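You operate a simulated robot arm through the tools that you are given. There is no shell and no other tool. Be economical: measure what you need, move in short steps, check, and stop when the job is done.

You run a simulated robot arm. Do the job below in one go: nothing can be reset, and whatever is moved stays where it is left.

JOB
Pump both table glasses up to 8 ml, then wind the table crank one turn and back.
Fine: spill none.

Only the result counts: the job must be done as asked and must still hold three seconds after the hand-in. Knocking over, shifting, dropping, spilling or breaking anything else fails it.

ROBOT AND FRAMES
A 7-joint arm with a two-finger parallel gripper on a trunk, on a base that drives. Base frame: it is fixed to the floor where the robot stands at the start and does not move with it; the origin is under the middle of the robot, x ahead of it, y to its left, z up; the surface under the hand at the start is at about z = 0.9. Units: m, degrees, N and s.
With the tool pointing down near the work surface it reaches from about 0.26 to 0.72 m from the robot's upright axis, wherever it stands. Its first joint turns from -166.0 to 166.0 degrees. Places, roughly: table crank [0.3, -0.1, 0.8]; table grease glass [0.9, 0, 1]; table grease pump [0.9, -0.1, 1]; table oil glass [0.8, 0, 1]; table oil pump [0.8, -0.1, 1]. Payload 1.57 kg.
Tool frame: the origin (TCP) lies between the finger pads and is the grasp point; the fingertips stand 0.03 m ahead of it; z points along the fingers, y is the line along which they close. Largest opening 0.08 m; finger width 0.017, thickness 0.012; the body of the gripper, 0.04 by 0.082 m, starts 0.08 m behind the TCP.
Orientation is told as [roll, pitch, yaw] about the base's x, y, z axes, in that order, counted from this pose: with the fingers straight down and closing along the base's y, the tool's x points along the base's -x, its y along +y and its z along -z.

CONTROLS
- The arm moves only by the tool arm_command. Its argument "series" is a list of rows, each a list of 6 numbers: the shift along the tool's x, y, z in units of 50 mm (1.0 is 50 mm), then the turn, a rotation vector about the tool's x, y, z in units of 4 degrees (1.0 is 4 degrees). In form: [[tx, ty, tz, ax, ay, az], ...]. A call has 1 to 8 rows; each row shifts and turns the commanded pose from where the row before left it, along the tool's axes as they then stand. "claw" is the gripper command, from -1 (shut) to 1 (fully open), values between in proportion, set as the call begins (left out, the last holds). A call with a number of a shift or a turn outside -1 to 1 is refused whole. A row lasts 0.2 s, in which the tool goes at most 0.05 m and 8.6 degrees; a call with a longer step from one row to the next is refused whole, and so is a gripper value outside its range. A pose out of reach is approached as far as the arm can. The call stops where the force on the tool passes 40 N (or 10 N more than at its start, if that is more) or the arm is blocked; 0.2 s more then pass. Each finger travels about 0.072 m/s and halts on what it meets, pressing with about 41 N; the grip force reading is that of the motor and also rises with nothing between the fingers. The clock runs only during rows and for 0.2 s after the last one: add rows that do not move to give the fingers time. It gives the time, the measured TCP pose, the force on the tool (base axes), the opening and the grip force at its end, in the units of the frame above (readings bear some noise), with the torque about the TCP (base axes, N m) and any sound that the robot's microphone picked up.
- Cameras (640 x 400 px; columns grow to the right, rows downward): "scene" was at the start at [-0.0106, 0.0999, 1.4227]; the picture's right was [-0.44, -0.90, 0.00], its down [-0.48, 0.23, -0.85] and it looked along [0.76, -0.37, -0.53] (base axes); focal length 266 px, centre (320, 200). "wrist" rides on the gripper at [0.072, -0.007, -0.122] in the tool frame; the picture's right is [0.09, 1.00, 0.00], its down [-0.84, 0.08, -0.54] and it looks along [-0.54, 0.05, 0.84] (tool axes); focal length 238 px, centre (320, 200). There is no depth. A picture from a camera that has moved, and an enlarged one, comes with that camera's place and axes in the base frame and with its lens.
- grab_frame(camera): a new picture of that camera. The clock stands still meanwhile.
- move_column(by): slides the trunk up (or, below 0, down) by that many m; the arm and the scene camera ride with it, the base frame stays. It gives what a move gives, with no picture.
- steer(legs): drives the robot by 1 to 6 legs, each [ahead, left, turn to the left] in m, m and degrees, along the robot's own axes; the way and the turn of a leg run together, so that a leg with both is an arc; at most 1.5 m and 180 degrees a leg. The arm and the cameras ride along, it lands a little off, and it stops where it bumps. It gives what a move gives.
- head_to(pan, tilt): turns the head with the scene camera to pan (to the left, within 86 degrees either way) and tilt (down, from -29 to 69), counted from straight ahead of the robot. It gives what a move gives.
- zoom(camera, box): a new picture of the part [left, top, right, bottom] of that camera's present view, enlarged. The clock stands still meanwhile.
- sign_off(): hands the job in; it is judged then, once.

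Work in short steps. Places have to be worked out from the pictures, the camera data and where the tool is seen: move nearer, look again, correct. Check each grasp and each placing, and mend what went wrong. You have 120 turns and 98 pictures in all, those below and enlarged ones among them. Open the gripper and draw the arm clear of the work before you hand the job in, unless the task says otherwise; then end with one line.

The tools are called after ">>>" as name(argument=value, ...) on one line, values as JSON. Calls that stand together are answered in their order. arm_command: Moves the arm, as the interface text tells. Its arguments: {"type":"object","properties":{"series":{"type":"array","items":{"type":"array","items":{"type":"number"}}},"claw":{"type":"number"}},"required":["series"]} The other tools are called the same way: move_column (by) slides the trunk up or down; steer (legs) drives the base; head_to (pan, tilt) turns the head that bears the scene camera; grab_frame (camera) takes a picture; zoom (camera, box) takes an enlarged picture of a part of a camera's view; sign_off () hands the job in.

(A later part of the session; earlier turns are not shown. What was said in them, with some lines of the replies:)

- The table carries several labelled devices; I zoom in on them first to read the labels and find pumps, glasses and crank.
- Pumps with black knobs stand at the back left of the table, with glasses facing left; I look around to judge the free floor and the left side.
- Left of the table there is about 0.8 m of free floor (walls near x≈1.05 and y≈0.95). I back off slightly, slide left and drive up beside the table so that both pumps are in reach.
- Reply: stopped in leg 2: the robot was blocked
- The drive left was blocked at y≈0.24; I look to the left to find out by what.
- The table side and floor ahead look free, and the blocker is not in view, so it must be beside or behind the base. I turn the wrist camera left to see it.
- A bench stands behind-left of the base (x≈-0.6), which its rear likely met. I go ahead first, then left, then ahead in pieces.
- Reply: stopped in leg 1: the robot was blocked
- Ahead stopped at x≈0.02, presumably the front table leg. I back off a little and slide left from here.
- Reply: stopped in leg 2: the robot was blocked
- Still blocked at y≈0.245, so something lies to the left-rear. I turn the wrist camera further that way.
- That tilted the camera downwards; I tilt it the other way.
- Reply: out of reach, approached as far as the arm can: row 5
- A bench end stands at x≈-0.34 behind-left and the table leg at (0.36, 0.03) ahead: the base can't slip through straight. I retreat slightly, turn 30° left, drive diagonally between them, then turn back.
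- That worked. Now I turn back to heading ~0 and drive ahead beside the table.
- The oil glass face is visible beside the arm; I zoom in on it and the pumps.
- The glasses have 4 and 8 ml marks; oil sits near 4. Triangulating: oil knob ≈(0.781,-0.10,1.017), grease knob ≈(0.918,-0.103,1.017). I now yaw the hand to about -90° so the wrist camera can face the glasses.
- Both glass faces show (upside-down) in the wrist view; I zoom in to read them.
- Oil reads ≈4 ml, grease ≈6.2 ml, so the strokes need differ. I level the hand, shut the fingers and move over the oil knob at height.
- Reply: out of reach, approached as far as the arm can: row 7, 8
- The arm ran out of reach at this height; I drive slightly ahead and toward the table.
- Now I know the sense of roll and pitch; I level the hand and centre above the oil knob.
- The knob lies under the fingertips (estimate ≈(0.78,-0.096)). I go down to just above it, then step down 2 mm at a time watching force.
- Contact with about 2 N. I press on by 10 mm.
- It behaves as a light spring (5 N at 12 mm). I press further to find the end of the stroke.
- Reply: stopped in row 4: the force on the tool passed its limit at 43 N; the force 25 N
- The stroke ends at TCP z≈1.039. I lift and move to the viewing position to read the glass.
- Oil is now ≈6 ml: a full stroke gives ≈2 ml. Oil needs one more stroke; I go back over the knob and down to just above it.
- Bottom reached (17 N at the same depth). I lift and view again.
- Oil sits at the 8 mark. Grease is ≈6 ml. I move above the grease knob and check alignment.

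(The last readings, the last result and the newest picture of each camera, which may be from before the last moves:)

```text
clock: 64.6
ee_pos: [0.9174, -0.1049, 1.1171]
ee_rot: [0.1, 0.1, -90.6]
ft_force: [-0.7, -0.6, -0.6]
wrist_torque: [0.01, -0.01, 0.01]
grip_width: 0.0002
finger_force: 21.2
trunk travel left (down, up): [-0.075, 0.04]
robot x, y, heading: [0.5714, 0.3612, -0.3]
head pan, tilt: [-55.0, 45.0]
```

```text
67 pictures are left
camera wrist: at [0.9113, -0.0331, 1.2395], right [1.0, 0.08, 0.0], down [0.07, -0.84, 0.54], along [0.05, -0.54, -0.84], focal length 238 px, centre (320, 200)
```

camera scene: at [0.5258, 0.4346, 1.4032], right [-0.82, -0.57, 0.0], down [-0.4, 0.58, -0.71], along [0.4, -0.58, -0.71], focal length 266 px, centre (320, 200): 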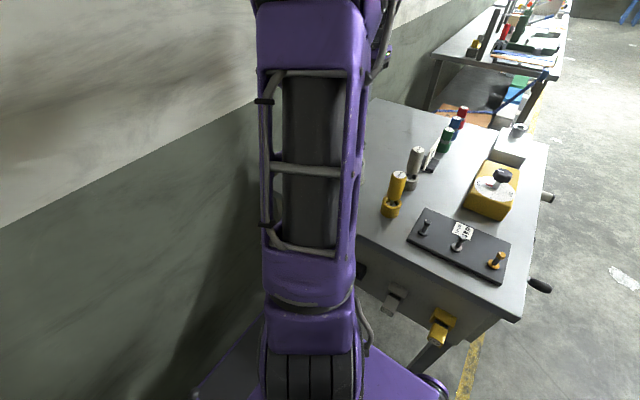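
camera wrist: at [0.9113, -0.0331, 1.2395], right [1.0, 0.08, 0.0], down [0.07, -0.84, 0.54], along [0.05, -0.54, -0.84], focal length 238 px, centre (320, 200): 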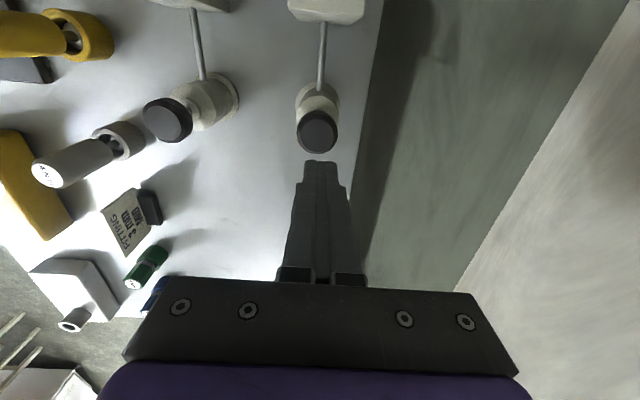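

Aligned. I descend and press a full stroke on the grease pump.

>>> arm_command(series=[[0.1, 0, 0.5, 0, 0, 0], [0, 0, 0.4, 0, 0, 0], [0, 0, 0.15, 0, 0, 0]])

>>> arm_command(series=[[0, 0, 0.07, 0, 0, 0], [0, 0, 0.07, 0, 0, 0], [0, 0, 0.07, 0, 0, 0], [0, 0, 0.07, 0, 0, 0], [0, 0, 0.07, 0, 0, 0], [0, 0, 0.07, 0, 0, 0], [0, 0, 0.07, 0, 0, 0], [0, 0, 0.07, 0, 0, 0]])

```text
clock: 65.4
ee_pos: [0.918, -0.1003, 1.0656]
ee_rot: [0.2, -0.2, -90.6]
ft_force: [-0.4, 0.8, -0.3]
wrist_torque: [0.02, 0.0, 0.01]
grip_width: 0.0
finger_force: 21.3
trunk travel left (down, up): [-0.075, 0.04]
robot x, y, heading: [0.5729, 0.3631, -0.4]
head pan, tilt: [-55.0, 45.0]
```

```text
clock: 67.2
ee_pos: [0.9176, -0.1001, 1.0388]
ee_rot: [0.2, -0.2, -90.6]
ft_force: [-0.1, -0.1, 11.9]
wrist_torque: [0.0, 0.0, -0.05]
grip_width: 0.0001
finger_force: 21.2
trunk travel left (down, up): [-0.075, 0.04]
robot x, y, heading: [0.5689, 0.359, -0.1]
head pan, tilt: [-55.0, 45.0]
```

Same bottom depth reached. I lift and view the glasses.

>>> arm_command(series=[[0, 0, -0.5, 0, 0, 0], [0, 0, -0.9, 0, 0, 0], [0, 0, -0.8, 0, 0, 0], [0.9, -0.3, 0, 0, 0, 0], [0.9, -0.3, 0, 0, 0, 0], [0.9, -0.3, 0, 0, 0, 0], [0.9, -0.3, 0, 0, 0, 0], [0.9, -0.3, 0, 0, 0, 0]])

>>> zoom(camera="wrist", box=[335, 155, 395, 205])

>>> zoom(camera="wrist", box=[240, 155, 300, 205])

```text
clock: 69.0
ee_pos: [0.845, 0.126, 1.1465]
ee_rot: [0.1, 0.0, -90.6]
ft_force: [-0.5, -0.3, -0.3]
wrist_torque: [0.04, -0.04, 0.01]
grip_width: 0.0002
finger_force: 21.4
trunk travel left (down, up): [-0.075, 0.04]
robot x, y, heading: [0.5695, 0.3633, -0.0]
head pan, tilt: [-55.0, 45.0]
```

```text
8.00 times, centred on (365, 180) of wrist
camera zoom: at [0.8387, 0.1979, 1.2683], right [1.0, 0.08, 0.0], down [0.07, -0.84, 0.54], along [0.05, -0.54, -0.84], focal length 1907 px, centre (-40, 360)
```

zoom: 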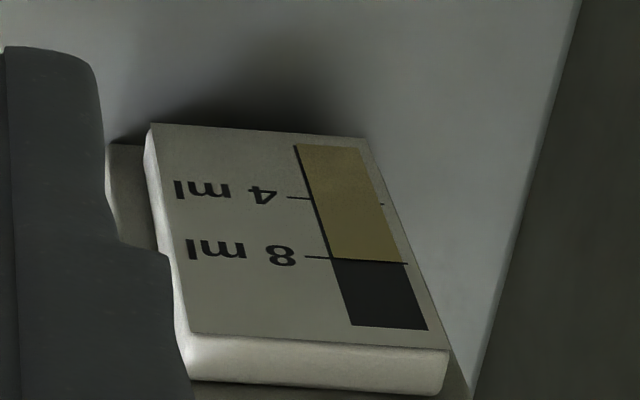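

```text
8.00 times, centred on (270, 180) of wrist
camera zoom: at [0.8387, 0.1979, 1.2683], right [1.0, 0.08, 0.0], down [0.07, -0.84, 0.54], along [0.05, -0.54, -0.84], focal length 1907 px, centre (720, 360)
```

zoom: 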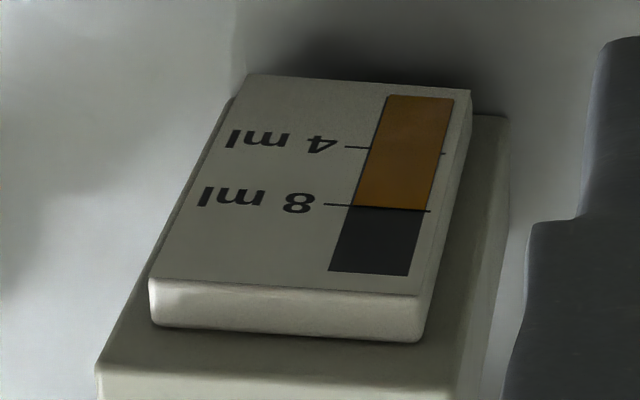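

Both glasses read 8 ml with nothing spilled. Next the crank on the table front: I raise the hand a bit and drive back through the gap the way I came.

>>> arm_command(series=[[0, 0, -0.8, 0, 0, 0], [0, 0, -0.8, 0, 0, 0]])

>>> steer(legs=[[-0.1, 0.06, 0], [-0.128, 0, 0], [0, 0, 30], [-0.45, 0, 0]])

```text
clock: 69.6
ee_pos: [0.8457, 0.1248, 1.2265]
ee_rot: [0.0, -0.1, -90.6]
ft_force: [-0.4, -0.1, -0.3]
wrist_torque: [0.01, 0.02, 0.03]
grip_width: 0.0001
finger_force: 21.4
trunk travel left (down, up): [-0.075, 0.04]
robot x, y, heading: [0.5702, 0.3624, -0.3]
head pan, tilt: [-55.0, 45.0]
```

```text
clock: 75.5
ee_pos: [0.3135, 0.1324, 1.226]
ee_rot: [0.1, -0.1, -60.4]
ft_force: [0.5, -0.2, 0.1]
wrist_torque: [-0.01, 0.02, -0.01]
grip_width: 0.0001
finger_force: 20.7
trunk travel left (down, up): [-0.075, 0.04]
robot x, y, heading: [-0.0489, 0.2022, 30.0]
head pan, tilt: [-55.0, 45.0]
```

Back in front. I turn to face the table and move to about (-0.25, 0).

>>> steer(legs=[[0, 0, -30], [-0.05, -0.2, 0], [-0.15, 0, 0]])

>>> head_to(pan=-15, tilt=45)

>>> grab_frame(camera="scene")

```text
clock: 80.6
ee_pos: [0.031, -0.2379, 1.2262]
ee_rot: [0.1, -0.2, -90.5]
ft_force: [1.1, -0.4, 0.4]
wrist_torque: [0.01, -0.01, 0.0]
grip_width: 0.0
finger_force: 21.3
trunk travel left (down, up): [-0.075, 0.04]
robot x, y, heading: [-0.2449, -0.0006, -0.1]
head pan, tilt: [-55.0, 45.0]
```

```text
clock: 81.7
ee_pos: [0.0325, -0.236, 1.2247]
ee_rot: [-0.2, -0.1, -90.4]
ft_force: [-0.1, -0.1, 0.4]
wrist_torque: [0.0, 0.0, 0.01]
grip_width: 0.0001
finger_force: 21.2
trunk travel left (down, up): [-0.075, 0.04]
robot x, y, heading: [-0.2441, -0.0013, 0.0]
head pan, tilt: [-15.0, 45.0]
```

```text
64 pictures are left
camera scene: at [-0.2629, 0.1018, 1.4035], right [-0.45, -0.89, 0.0], down [-0.63, 0.32, -0.71], along [0.64, -0.32, -0.7], focal length 266 px, centre (320, 200)
```

scene: 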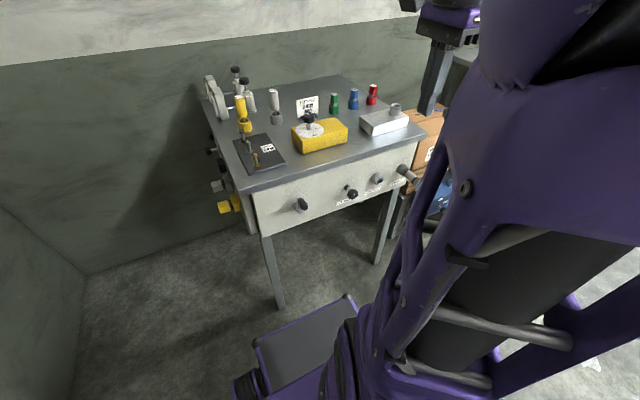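

>>> zoom(camera="scene", box=[250, 150, 430, 250])

>>> zoom(camera="scene", box=[275, 175, 335, 235])

```text
3.56 times, centred on (340, 200) of scene
camera zoom: at [-0.2629, 0.1018, 1.4035], right [-0.45, -0.89, 0.0], down [-0.63, 0.32, -0.71], along [0.64, -0.32, -0.7], focal length 946 px, centre (249, 200)
```

zoom: 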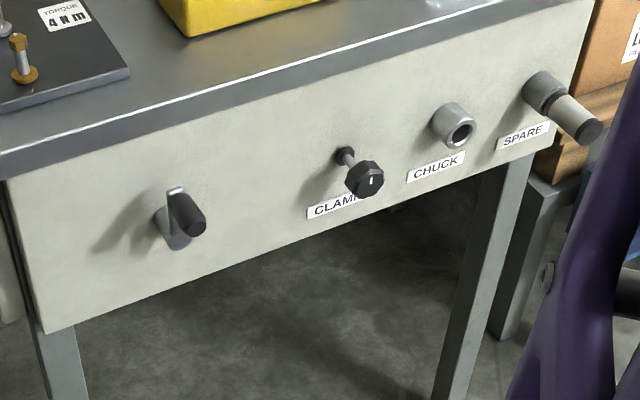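

```text
6.67 times, centred on (305, 205) of scene
camera zoom: at [-0.2629, 0.1018, 1.4035], right [-0.45, -0.89, 0.0], down [-0.63, 0.32, -0.71], along [0.64, -0.32, -0.7], focal length 1774 px, centre (420, 167)
```

zoom: 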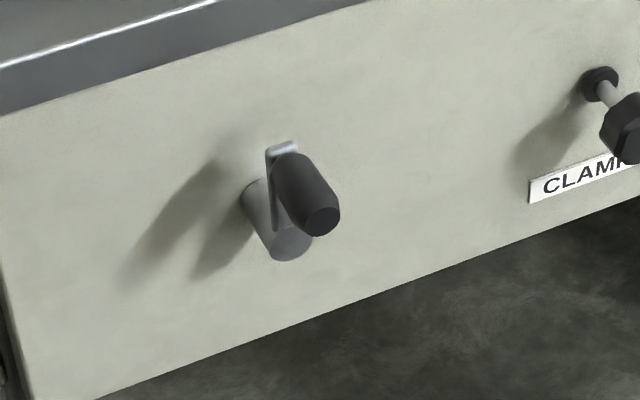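

The crank: hub axis ≈(y -0.107, z 0.77), arm upright, handle at z≈0.826 spanning x≈0.253–0.293. I'll grip it with the hand pitched ~40° from above-front. First I turn the hand's yaw back to 0 and open.

>>> arm_command(claw=1, series=[[0, 0, 0, 0, 0, -1], [0, 0, 0, 0, 0, -1], [0, 0, 0, 0, 0, -1], [0, 0, 0, 0, 0, -1], [0, 0, 0, 0, 0, -1], [0, 0, 0, 0, 0, -1], [0, 0, 0, 0, 0, -1], [0, 0, 0, 0, 0, -1]])

>>> arm_command(series=[[0, 0, 0, 0, 0, -1], [0, 0, 0, 0, 0, -1], [0, 0, 0, 0, 0, -1], [0, 0, 0, 0, 0, -1], [0, 0, 0, 0, 0, -1], [0, 0, 0, 0, 0, -1], [0, 0, 0, 0, 0, -1], [0, 0, 0, 0, 0, -1]])

>>> arm_command(series=[[0, 0, 0, 0, 0, -1], [0, 0, 0, 0, 0, -1], [0, 0, 0, 0, 0, -1], [0, 0, 0, 0, 0, -1], [0, 0, 0, 0, 0, -1], [0, 0, 0, 0, 0, -1], [0, 0, 0, 0, 0, -0.6]])

>>> arm_command(series=[[0, 0, 0, 0, -1, 0], [0, 0, 0, 0, -1, 0], [0, 0, 0, 0, -1, 0], [0, 0, 0, 0, -1, 0], [0, 0, 0, 0, -1, 0], [0, 0, 0, 0, -1, 0], [0, 0, 0, 0, -1, 0], [0, 0, 0, 0, -1, 0]])

>>> grab_frame(camera="wrist")

```text
clock: 83.5
ee_pos: [0.0313, -0.2371, 1.2264]
ee_rot: [-0.1, 0.0, -58.5]
ft_force: [0.3, 0.1, -0.7]
wrist_torque: [-0.01, 0.02, 0.0]
grip_width: 0.0798
finger_force: 0.1
trunk travel left (down, up): [-0.075, 0.04]
robot x, y, heading: [-0.2457, -0.0013, -0.1]
head pan, tilt: [-15.0, 45.0]
```

```text
clock: 85.3
ee_pos: [0.0305, -0.2374, 1.2247]
ee_rot: [0.0, 0.0, -26.5]
ft_force: [0.1, 0.5, 0.0]
wrist_torque: [0.03, 0.0, 0.0]
grip_width: 0.0801
finger_force: 0.1
trunk travel left (down, up): [-0.075, 0.04]
robot x, y, heading: [-0.2422, -0.0004, 0.3]
head pan, tilt: [-15.0, 45.0]
```

```text
clock: 86.9
ee_pos: [0.0311, -0.2375, 1.2253]
ee_rot: [0.0, 0.0, 0.0]
ft_force: [0.6, 0.0, 0.5]
wrist_torque: [-0.01, 0.01, 0.05]
grip_width: 0.0798
finger_force: 0.1
trunk travel left (down, up): [-0.075, 0.04]
robot x, y, heading: [-0.244, -0.0018, -0.2]
head pan, tilt: [-15.0, 45.0]
```

```text
clock: 88.5
ee_pos: [0.0505, -0.245, 1.1771]
ee_rot: [2.5, -19.2, -1.4]
ft_force: [0.9, 0.6, 0.4]
wrist_torque: [-0.01, 0.02, -0.01]
grip_width: 0.0801
finger_force: 0.0
trunk travel left (down, up): [-0.075, 0.04]
robot x, y, heading: [-0.2468, 0.0002, -0.4]
head pan, tilt: [-15.0, 45.0]
stopped in row 8: the arm was blocked; the commanded pose is now the measured one
```

```text
61 pictures are left
camera wrist: at [-0.0577, -0.2543, 1.2681], right [-0.08, 1.0, 0.01], down [0.61, 0.04, 0.79], along [0.79, 0.07, -0.61], focal length 238 px, centre (320, 200)
```

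wrist: 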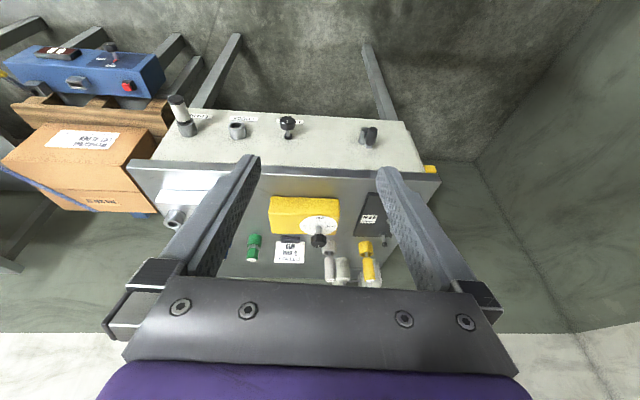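

The folded pose blocked further pitch; I move outward and down toward the crank first (target ≈(0.16,-0.105,1.0)).

>>> arm_command(series=[[-0.15, 0.47, 0.68, -0.1, 0, 0], [-0.15, 0.47, 0.68, -0.1, 0, 0], [-0.15, 0.47, 0.68, -0.1, 0, 0], [-0.15, 0.47, 0.68, 0, 0, 0], [-0.15, 0.47, 0.68, 0, 0, 0], [-0.15, 0.47, 0.68, 0, 0, 0]])

>>> arm_command(series=[[0, 0, 0, 0, -0.9, 0], [0, 0, 0, 0, -0.9, 0], [0, 0, 0, 0, -0.9, 0], [0, 0, 0, 0, -0.9, 0], [0, 0, 0, 0, -0.9, 0], [0, 0, 0, 0, -0.9, 0]])

>>> grab_frame(camera="wrist")

>>> grab_frame(camera="scene")

```text
clock: 89.9
ee_pos: [0.1612, -0.0948, 1.0082]
ee_rot: [3.6, -19.6, -1.4]
ft_force: [0.0, 0.3, 0.0]
wrist_torque: [-0.01, -0.01, 0.03]
grip_width: 0.0801
finger_force: 0.1
trunk travel left (down, up): [-0.075, 0.04]
robot x, y, heading: [-0.2471, 0.0014, 0.1]
head pan, tilt: [-15.0, 45.0]
```

```text
clock: 91.3
ee_pos: [0.1608, -0.0948, 1.0084]
ee_rot: [4.4, -41.1, -3.1]
ft_force: [-0.3, 0.1, -0.5]
wrist_torque: [0.0, 0.0, 0.03]
grip_width: 0.0801
finger_force: 0.0
trunk travel left (down, up): [-0.075, 0.04]
robot x, y, heading: [-0.2445, -0.0014, 0.1]
head pan, tilt: [-15.0, 45.0]
```

```text
60 pictures are left
camera wrist: at [0.0262, -0.1045, 1.053], right [-0.07, 1.0, 0.0], down [0.27, 0.02, 0.96], along [0.96, 0.06, -0.27], focal length 238 px, centre (320, 200)
```

wrist: 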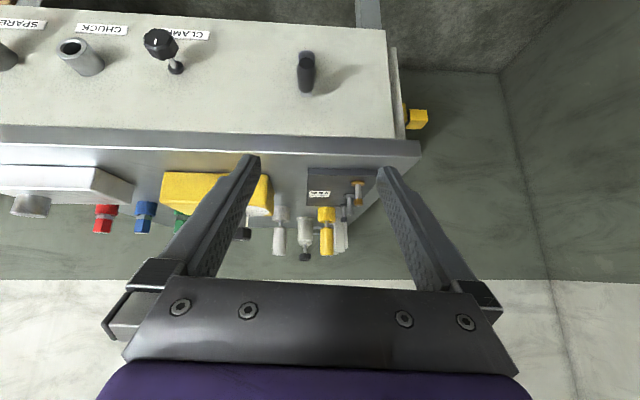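

```text
59 pictures are left
camera scene: at [-0.2572, 0.1137, 1.4049], right [-0.3, -0.95, 0.0], down [-0.66, 0.21, -0.72], along [0.69, -0.22, -0.69], focal length 266 px, centre (320, 200)
```

scene: 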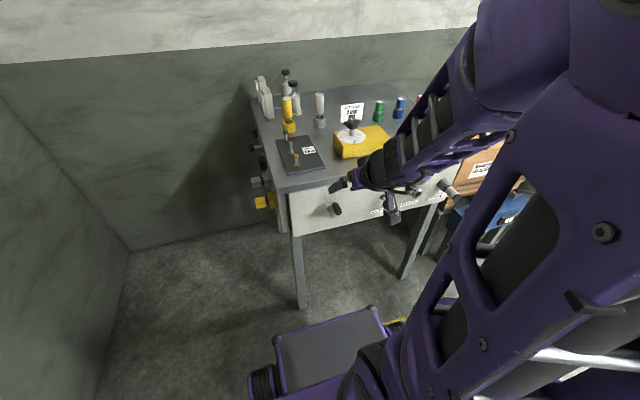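

>>> zoom(camera="wrist", box=[266, 30, 346, 110])

```text
5.00 times, centred on (306, 70) of wrist
camera zoom: at [0.0262, -0.1045, 1.053], right [-0.07, 1.0, 0.0], down [0.27, 0.02, 0.96], along [0.96, 0.06, -0.27], focal length 1192 px, centre (390, 850)
```

zoom: 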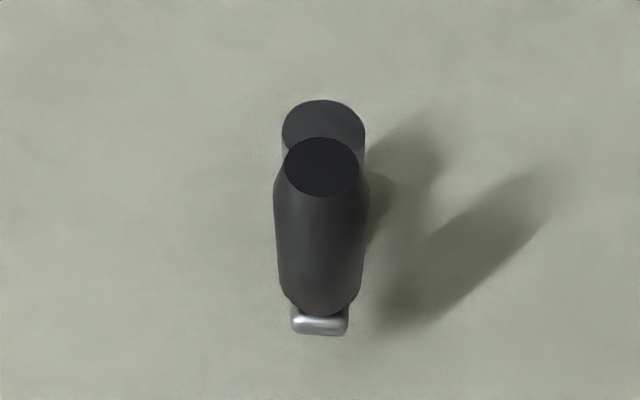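

Handle tip agrees at ≈(0.2535,-0.107,0.823), hub end at x≈0.29, z≈0.772. I straighten the hand and move to 0.1 m short of the grasp along the finger axis.

>>> arm_command(series=[[0.23, -0.06, 0.53, 0.15, 0, -0.15], [0.23, -0.06, 0.53, 0.15, 0, -0.15], [0.23, -0.06, 0.53, 0.15, 0, -0.15], [0.23, -0.06, 0.53, 0.15, 0, -0.14]])

>>> grab_frame(camera="wrist")

```text
clock: 92.3
ee_pos: [0.1967, -0.1032, 0.8982]
ee_rot: [0.0, -41.3, -0.1]
ft_force: [0.7, -1.3, -0.3]
wrist_torque: [0.0, 0.02, 0.02]
grip_width: 0.0798
finger_force: 0.1
trunk travel left (down, up): [-0.075, 0.04]
robot x, y, heading: [-0.2413, -0.0045, 0.1]
head pan, tilt: [-15.0, 45.0]
```

```text
57 pictures are left
camera wrist: at [0.0612, -0.1098, 0.9428], right [-0.07, 1.0, -0.06], down [0.27, 0.08, 0.96], along [0.96, 0.05, -0.28], focal length 238 px, centre (320, 200)
```

wrist: 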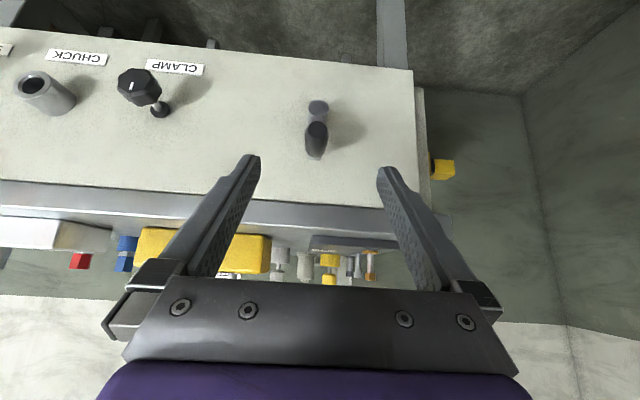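

Aligned within millimetres. I go in along the finger axis, without closing yet.

>>> arm_command(series=[[0.02, -0.02, 0.6, 0, 0, 0], [0.02, -0.02, 0.6, 0, 0, 0], [0.02, -0.02, 0.4, 0, 0, 0], [0.01, -0.02, 0.38, 0, 0, 0]])

>>> grab_frame(camera="wrist")

```text
clock: 93.3
ee_pos: [0.2599, -0.1073, 0.8218]
ee_rot: [0.0, -41.2, 0.0]
ft_force: [-0.4, -0.2, -0.7]
wrist_torque: [0.02, 0.02, -0.02]
grip_width: 0.0799
finger_force: 0.0
trunk travel left (down, up): [-0.075, 0.04]
robot x, y, heading: [-0.2442, -0.0043, -0.1]
head pan, tilt: [-15.0, 45.0]
```

```text
56 pictures are left
camera wrist: at [0.1244, -0.1141, 0.8663], right [-0.07, 1.0, -0.06], down [0.27, 0.08, 0.96], along [0.96, 0.05, -0.28], focal length 238 px, centre (320, 200)
```

wrist: 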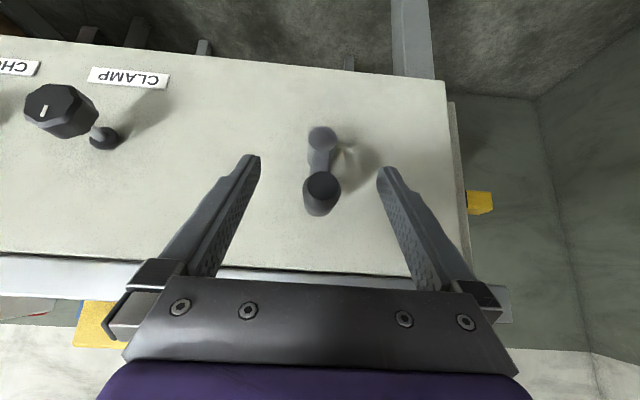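

The handle sits between the fingers (tip ≈(0.2535,-0.107,0.821)); crank radius ≈0.055. I close on it.

>>> arm_command(claw=-1, series=[[0, 0, 0, 0, 0, 0], [0, 0, 0, 0, 0, 0], [0, 0, 0, 0, 0, 0], [0, 0, 0, 0, 0, 0]])

>>> zoom(camera="wrist", box=[240, 80, 400, 290])

```text
clock: 94.3
ee_pos: [0.26, -0.1073, 0.8214]
ee_rot: [0.2, -41.2, 0.0]
ft_force: [0.9, -0.7, -1.1]
wrist_torque: [0.01, -0.11, 0.22]
grip_width: 0.0231
finger_force: 35.3
trunk travel left (down, up): [-0.075, 0.04]
robot x, y, heading: [-0.2445, -0.0027, -0.1]
head pan, tilt: [-15.0, 45.0]
```

```text
1.90 times, centred on (320, 185) of wrist
camera zoom: at [0.1244, -0.1138, 0.8664], right [-0.07, 1.0, -0.06], down [0.27, 0.08, 0.96], along [0.96, 0.05, -0.28], focal length 454 px, centre (320, 229)
```

zoom: 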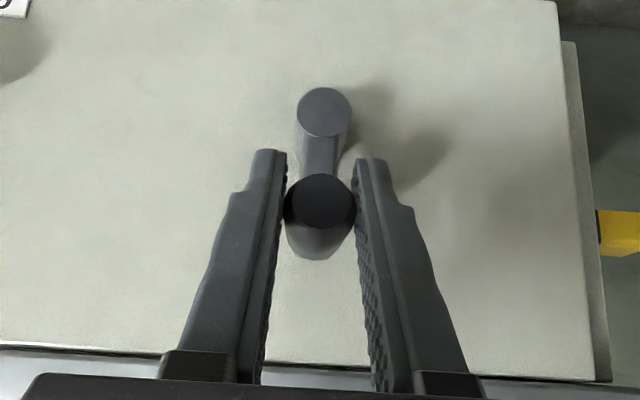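

Firm grip (0.023 m). I wind clockwise along a circle of R≈0.055 about (y -0.107, z 0.766), first 40° to test.

>>> arm_command(series=[[0.011, -0.191, 0.013, 0, 0, 0], [0.033, -0.185, 0.037, 0, 0, 0], [0.053, -0.174, 0.061, 0, 0, 0], [0.0725, -0.157, 0.083, 0, 0, 0]])

>>> zoom(camera="wrist", box=[240, 80, 400, 290])

```text
clock: 95.3
ee_pos: [0.2588, -0.1426, 0.8087]
ee_rot: [0.1, -41.2, 0.1]
ft_force: [1.4, 2.8, -2.9]
wrist_torque: [0.01, -0.57, -0.27]
grip_width: 0.0232
finger_force: 34.9
trunk travel left (down, up): [-0.075, 0.04]
robot x, y, heading: [-0.2455, 0.0004, 0.0]
head pan, tilt: [-15.0, 45.0]
```

```text
1.90 times, centred on (320, 185) of wrist
camera zoom: at [0.1244, -0.1486, 0.8534], right [-0.07, 1.0, -0.06], down [0.27, 0.08, 0.96], along [0.96, 0.05, -0.28], focal length 454 px, centre (320, 229)
```

zoom: 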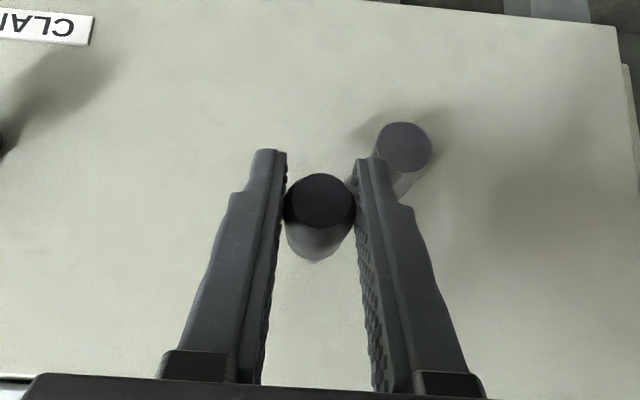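

Forces are low and the geometry fits (hub confirmed at y≈-0.107, z≈0.765). I continue to 120°.

>>> arm_command(series=[[0.089, -0.136, 0.102, 0, 0, 0], [0.1035, -0.11, 0.118, 0, 0, 0], [0.1145, -0.081, 0.131, 0, 0, 0], [0.122, -0.05, 0.139, 0, 0, 0], [0.126, -0.017, 0.1436, 0, 0, 0], [0.126, 0.017, 0.1436, 0, 0, 0], [0.122, 0.05, 0.139, 0, 0, 0], [0.1145, 0.081, 0.131, 0, 0, 0]])

>>> zoom(camera="wrist", box=[240, 80, 400, 290])

```text
clock: 97.1
ee_pos: [0.2603, -0.1536, 0.7397]
ee_rot: [0.1, -41.1, 0.0]
ft_force: [-2.9, 10.3, 6.3]
wrist_torque: [0.04, 0.39, -0.23]
grip_width: 0.0227
finger_force: 36.0
trunk travel left (down, up): [-0.075, 0.04]
robot x, y, heading: [-0.242, 0.0005, 0.2]
head pan, tilt: [-15.0, 45.0]
```

```text
1.90 times, centred on (320, 185) of wrist
camera zoom: at [0.1243, -0.1609, 0.7843], right [-0.07, 1.0, -0.06], down [0.27, 0.08, 0.96], along [0.96, 0.05, -0.28], focal length 454 px, centre (320, 229)
```

zoom: 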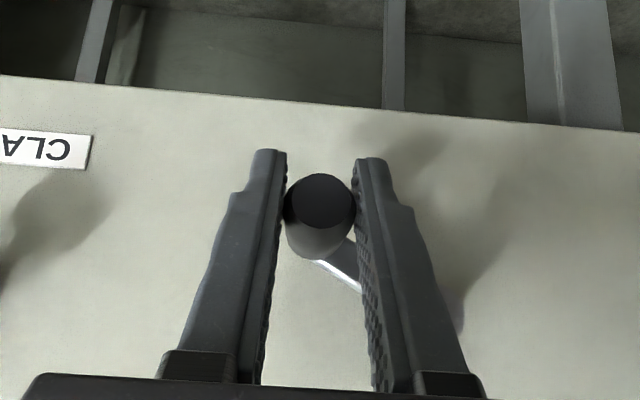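

The 12 N force points inward, so the true radius is nearer 0.0535; I correct and go on to 200°.

>>> arm_command(series=[[0.091, 0.133, 0.104, 0, 0, 0], [0.087, 0.132, 0.099, 0, 0, 0], [0.0705, 0.153, 0.0805, 0, 0, 0], [0.052, 0.169, 0.059, 0, 0, 0], [0.032, 0.18, 0.036, 0, 0, 0], [0.011, 0.186, 0.012, 0, 0, 0], [-0.011, 0.186, -0.012, 0, 0, 0], [-0.032, 0.18, -0.036, 0, 0, 0]])

>>> zoom(camera="wrist", box=[240, 80, 400, 290])

```text
clock: 98.9
ee_pos: [0.2589, -0.0863, 0.7152]
ee_rot: [0.1, -41.0, 0.0]
ft_force: [2.6, 5.5, -15.6]
wrist_torque: [-0.03, 0.1, -0.28]
grip_width: 0.0231
finger_force: 35.5
trunk travel left (down, up): [-0.075, 0.04]
robot x, y, heading: [-0.2444, 0.0023, 0.0]
head pan, tilt: [-15.0, 45.0]
```

```text
1.90 times, centred on (320, 185) of wrist
camera zoom: at [0.1245, -0.0943, 0.7602], right [-0.07, 1.0, -0.06], down [0.28, 0.08, 0.96], along [0.96, 0.05, -0.28], focal length 454 px, centre (320, 229)
```

zoom: 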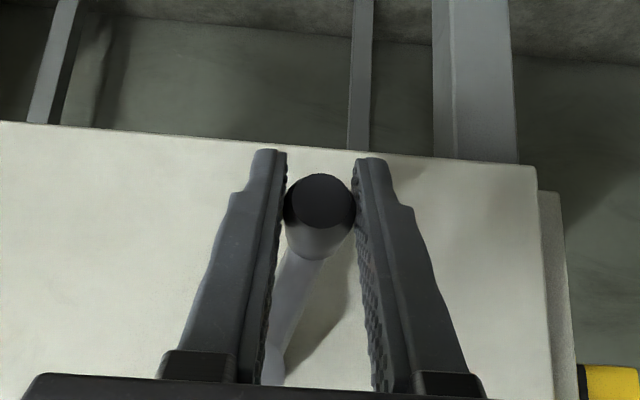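

The outward pull here says the centre is a bit lower (≈y -0.105, z 0.764, R 0.0545). I adjust and continue to 280°.

>>> arm_command(series=[[-0.0145, 0.218, -0.0165, 0, 0, 0], [-0.0725, 0.156, -0.0827, 0, 0, 0], [-0.0883, 0.134, -0.1008, 0, 0, 0], [-0.1028, 0.11, -0.1173, 0, 0, 0], [-0.1133, 0.08, -0.1293, 0, 0, 0], [-0.12, 0.05, -0.1369, 0, 0, 0], [-0.1252, 0.016, -0.1429, 0, 0, 0], [-0.1252, -0.016, -0.1429, 0, 0, 0]])

>>> zoom(camera="wrist", box=[240, 80, 400, 290])

```text
clock: 100.7
ee_pos: [0.2596, -0.0517, 0.7738]
ee_rot: [0.0, -41.1, -0.2]
ft_force: [-7.7, -8.4, -2.4]
wrist_torque: [0.0, -0.43, 0.23]
grip_width: 0.0232
finger_force: 35.1
trunk travel left (down, up): [-0.075, 0.04]
robot x, y, heading: [-0.2462, 0.0022, -0.2]
head pan, tilt: [-15.0, 45.0]
```

```text
1.90 times, centred on (320, 185) of wrist
camera zoom: at [0.1244, -0.0584, 0.8188], right [-0.07, 1.0, -0.06], down [0.27, 0.08, 0.96], along [0.96, 0.05, -0.28], focal length 454 px, centre (320, 229)
```

zoom: 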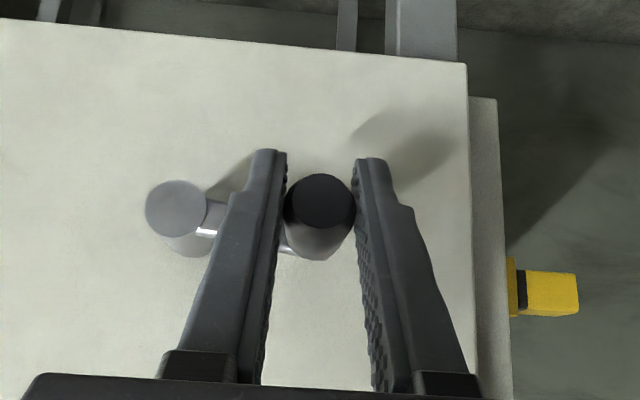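

Light forces. I complete the turn to 360°.

>>> arm_command(series=[[-0.1226, -0.06, -0.14, 0, 0, 0], [-0.1147, -0.082, -0.1308, 0, 0, 0], [-0.1041, -0.11, -0.1188, 0, 0, 0], [-0.0883, -0.134, -0.1008, 0, 0, 0], [-0.0725, -0.158, -0.0827, 0, 0, 0], [-0.054, -0.174, -0.0617, 0, 0, 0], [-0.033, -0.184, -0.0376, 0, 0, 0], [-0.0105, -0.23, -0.012, 0, 0, 0]])

>>> zoom(camera="wrist", box=[240, 80, 400, 290])

```text
clock: 102.5
ee_pos: [0.2596, -0.1093, 0.8212]
ee_rot: [-0.2, -41.4, -0.2]
ft_force: [-5.8, -1.9, 17.0]
wrist_torque: [0.0, -0.41, 0.28]
grip_width: 0.0231
finger_force: 35.6
trunk travel left (down, up): [-0.075, 0.04]
robot x, y, heading: [-0.2447, -0.0009, 0.2]
head pan, tilt: [-15.0, 45.0]
```

```text
1.90 times, centred on (320, 185) of wrist
camera zoom: at [0.1243, -0.1163, 0.8656], right [-0.06, 1.0, -0.06], down [0.27, 0.08, 0.96], along [0.96, 0.05, -0.27], focal length 454 px, centre (320, 229)
```

zoom: 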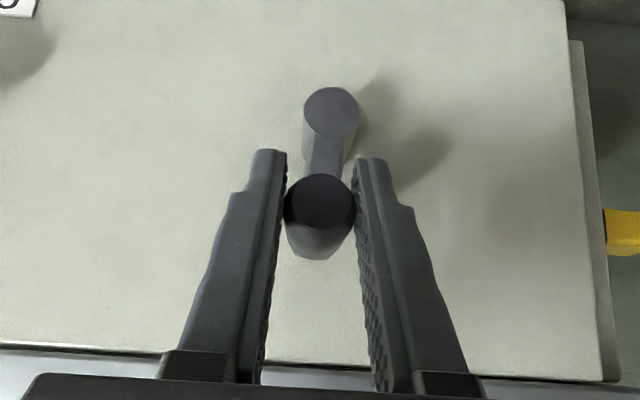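

A full turn is done (arm upright again, slight overshoot). Now I wind back the other way, first to 280°, then 200°.

>>> arm_command(series=[[-0.0224, 0.228, -0.0256, 0, 0, 0], [0.033, 0.182, 0.0376, 0, 0, 0], [0.054, 0.17, 0.0617, 0, 0, 0], [0.0738, 0.154, 0.0842, 0, 0, 0], [0.0896, 0.134, 0.1023, 0, 0, 0], [0.1041, 0.108, 0.1188, 0, 0, 0], [0.116, 0.078, 0.1324, 0, 0, 0], [0.1239, 0.05, 0.1414, 0, 0, 0]])

>>> arm_command(series=[[0.1265, 0.016, 0.1444, 0, 0, 0], [0.1265, -0.016, 0.1444, 0, 0, 0], [0.1239, -0.05, 0.1414, 0, 0, 0], [0.116, -0.078, 0.1324, 0, 0, 0], [0.1041, -0.108, 0.1188, 0, 0, 0], [0.0896, -0.134, 0.1023, 0, 0, 0], [0.0738, -0.154, 0.0842, 0, 0, 0], [0.054, -0.17, 0.0617, 0, 0, 0]])

>>> zoom(camera="wrist", box=[240, 80, 400, 290])

```text
clock: 104.3
ee_pos: [0.2589, -0.0507, 0.7758]
ee_rot: [0.1, -41.1, 0.1]
ft_force: [3.8, 10.3, 1.9]
wrist_torque: [0.01, -0.12, -0.18]
grip_width: 0.0228
finger_force: 35.1
trunk travel left (down, up): [-0.075, 0.04]
robot x, y, heading: [-0.2466, -0.0029, 0.3]
head pan, tilt: [-15.0, 45.0]
```

```text
clock: 106.1
ee_pos: [0.2593, -0.0886, 0.7144]
ee_rot: [-0.1, -41.3, 0.0]
ft_force: [6.2, 0.8, -0.5]
wrist_torque: [0.02, 0.63, 0.34]
grip_width: 0.0233
finger_force: 35.6
trunk travel left (down, up): [-0.075, 0.04]
robot x, y, heading: [-0.2446, -0.0036, -0.0]
head pan, tilt: [-15.0, 45.0]
```

```text
1.90 times, centred on (320, 185) of wrist
camera zoom: at [0.1244, -0.0953, 0.7592], right [-0.07, 1.0, -0.06], down [0.27, 0.08, 0.96], along [0.96, 0.05, -0.28], focal length 454 px, centre (320, 229)
```

zoom: 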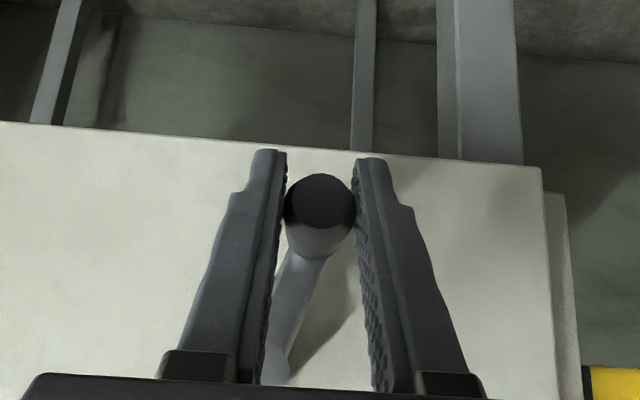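

Half-way back with small forces; I continue to 120° and 40°.

>>> arm_command(series=[[0.033, -0.18, 0.0376, 0, 0, 0], [0.0105, -0.19, 0.012, 0, 0, 0], [-0.0105, -0.19, -0.012, 0, 0, 0], [-0.033, -0.182, -0.0376, 0, 0, 0], [-0.054, -0.174, -0.0617, 0, 0, 0], [-0.0738, -0.154, -0.0842, 0, 0, 0], [-0.0896, -0.134, -0.1023, 0, 0, 0], [-0.1054, -0.11, -0.1203, 0, 0, 0]])

>>> arm_command(series=[[-0.1147, -0.08, -0.1308, 0, 0, 0], [-0.1239, -0.05, -0.1414, 0, 0, 0], [-0.1265, -0.016, -0.1444, 0, 0, 0], [-0.1265, 0.016, -0.1444, 0, 0, 0], [-0.1239, 0.05, -0.1414, 0, 0, 0], [-0.116, 0.08, -0.1324, 0, 0, 0], [-0.1041, 0.11, -0.1188, 0, 0, 0], [-0.0896, 0.134, -0.1023, 0, 0, 0]])

>>> zoom(camera="wrist", box=[240, 80, 400, 290])

```text
clock: 107.9
ee_pos: [0.2596, -0.1539, 0.7382]
ee_rot: [0.0, -41.1, 0.0]
ft_force: [5.0, 1.4, -0.4]
wrist_torque: [0.03, 0.24, 0.3]
grip_width: 0.0228
finger_force: 35.4
trunk travel left (down, up): [-0.075, 0.04]
robot x, y, heading: [-0.2451, 0.0, 0.1]
head pan, tilt: [-15.0, 45.0]
```

```text
clock: 109.7
ee_pos: [0.2588, -0.1405, 0.8089]
ee_rot: [0.1, -41.1, -0.1]
ft_force: [-4.7, 1.0, 1.7]
wrist_torque: [0.04, -0.5, -0.04]
grip_width: 0.023
finger_force: 36.2
trunk travel left (down, up): [-0.075, 0.04]
robot x, y, heading: [-0.2463, 0.0021, -0.0]
head pan, tilt: [-15.0, 45.0]
```

```text
1.90 times, centred on (320, 185) of wrist
camera zoom: at [0.1243, -0.1479, 0.8539], right [-0.07, 1.0, -0.06], down [0.27, 0.08, 0.96], along [0.96, 0.05, -0.28], focal length 454 px, centre (320, 229)
```

zoom: 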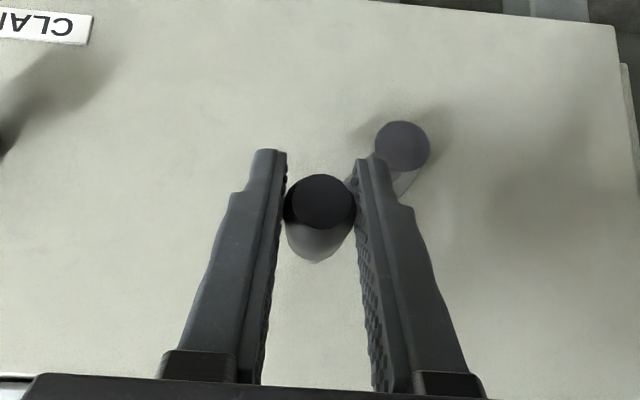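

I close the last 40° back to the upright start position.

>>> arm_command(series=[[-0.0738, 0.154, -0.0842, 0, 0, 0], [-0.054, 0.174, -0.0617, 0, 0, 0], [-0.033, 0.182, -0.0376, 0, 0, 0], [-0.0105, 0.164, -0.012, 0, 0, 0]])

>>> zoom(camera="wrist", box=[240, 80, 400, 290])

```text
clock: 110.7
ee_pos: [0.2593, -0.1073, 0.8208]
ee_rot: [0.1, -41.1, 0.0]
ft_force: [-6.2, 0.8, -3.0]
wrist_torque: [0.05, -0.15, -0.17]
grip_width: 0.0229
finger_force: 34.9
trunk travel left (down, up): [-0.075, 0.04]
robot x, y, heading: [-0.2454, -0.0013, -0.3]
head pan, tilt: [-15.0, 45.0]
```

```text
1.90 times, centred on (320, 185) of wrist
camera zoom: at [0.1244, -0.1138, 0.8666], right [-0.07, 1.0, -0.06], down [0.27, 0.08, 0.96], along [0.96, 0.05, -0.28], focal length 454 px, centre (320, 229)
```

zoom: 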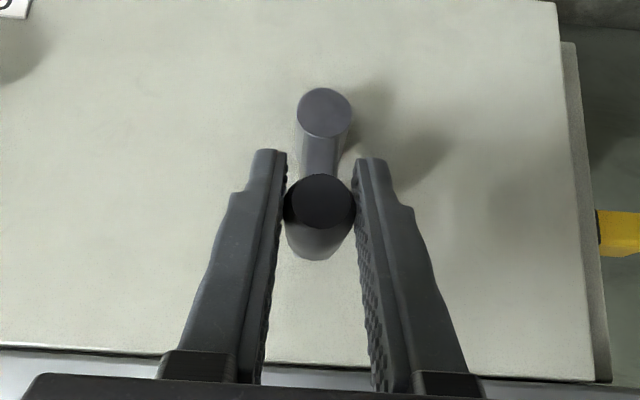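

The view matches the start exactly. I open and withdraw along the finger axis, then check glasses and crank.

>>> arm_command(claw=1, series=[[0, 0, 0, 0, 0, 0], [0, 0, 0, 0, 0, 0], [0, 0, 0, 0, 0, 0]])

>>> arm_command(series=[[0, 0, -0.4, 0, 0, 0], [0, 0, -0.6, 0, 0, 0], [0, 0, -0.7, 0, 0, 0], [0, 0, -0.7, 0, 0, 0], [-0.5, 0, -0.5, 0, 0, 0]])

>>> grab_frame(camera="wrist")

>>> grab_frame(camera="scene")

```text
clock: 111.5
ee_pos: [0.2596, -0.1082, 0.8219]
ee_rot: [0.1, -41.3, -0.1]
ft_force: [0.0, 0.4, -0.3]
wrist_torque: [0.0, 0.0, -0.01]
grip_width: 0.08
finger_force: 0.0
trunk travel left (down, up): [-0.075, 0.04]
robot x, y, heading: [-0.2452, -0.0018, -0.3]
head pan, tilt: [-15.0, 45.0]
```

```text
clock: 112.7
ee_pos: [0.1827, -0.107, 0.9478]
ee_rot: [0.1, -41.1, 0.0]
ft_force: [0.3, 0.1, 0.0]
wrist_torque: [-0.03, 0.01, 0.01]
grip_width: 0.0801
finger_force: 0.1
trunk travel left (down, up): [-0.075, 0.04]
robot x, y, heading: [-0.2413, -0.0001, -0.1]
head pan, tilt: [-15.0, 45.0]
```

```text
46 pictures are left
camera wrist: at [0.0479, -0.1132, 0.9926], right [-0.07, 1.0, -0.06], down [0.27, 0.08, 0.96], along [0.96, 0.05, -0.28], focal length 238 px, centre (320, 200)
```

wrist: 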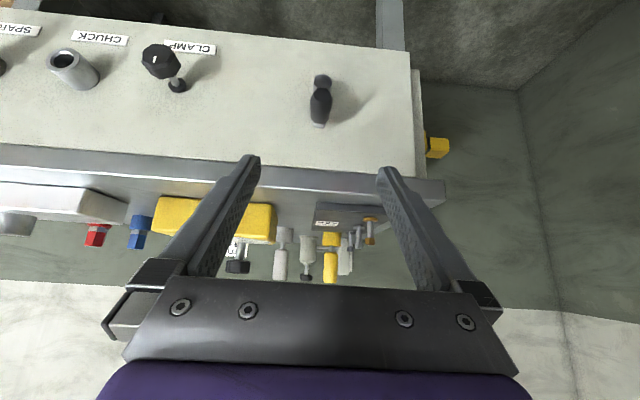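

```text
45 pictures are left
camera scene: at [-0.2571, 0.1172, 1.4031], right [-0.26, -0.97, 0.0], down [-0.68, 0.18, -0.71], along [0.68, -0.18, -0.71], focal length 266 px, centre (320, 200)
```

scene: 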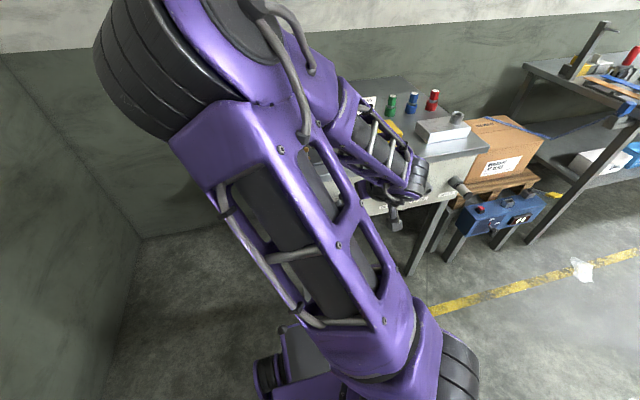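

The crank is upright again, both glasses read 8 ml when last checked, the gripper is open and the arm is clear, so I hand in.

>>> sign_off()

```text
The job is handed in.
```

Both table glasses were pumped to 8 ml with no spill seen, the table crank was wound one turn and back to its starting position, and the job is handed in with the gripper open and the arm clear.
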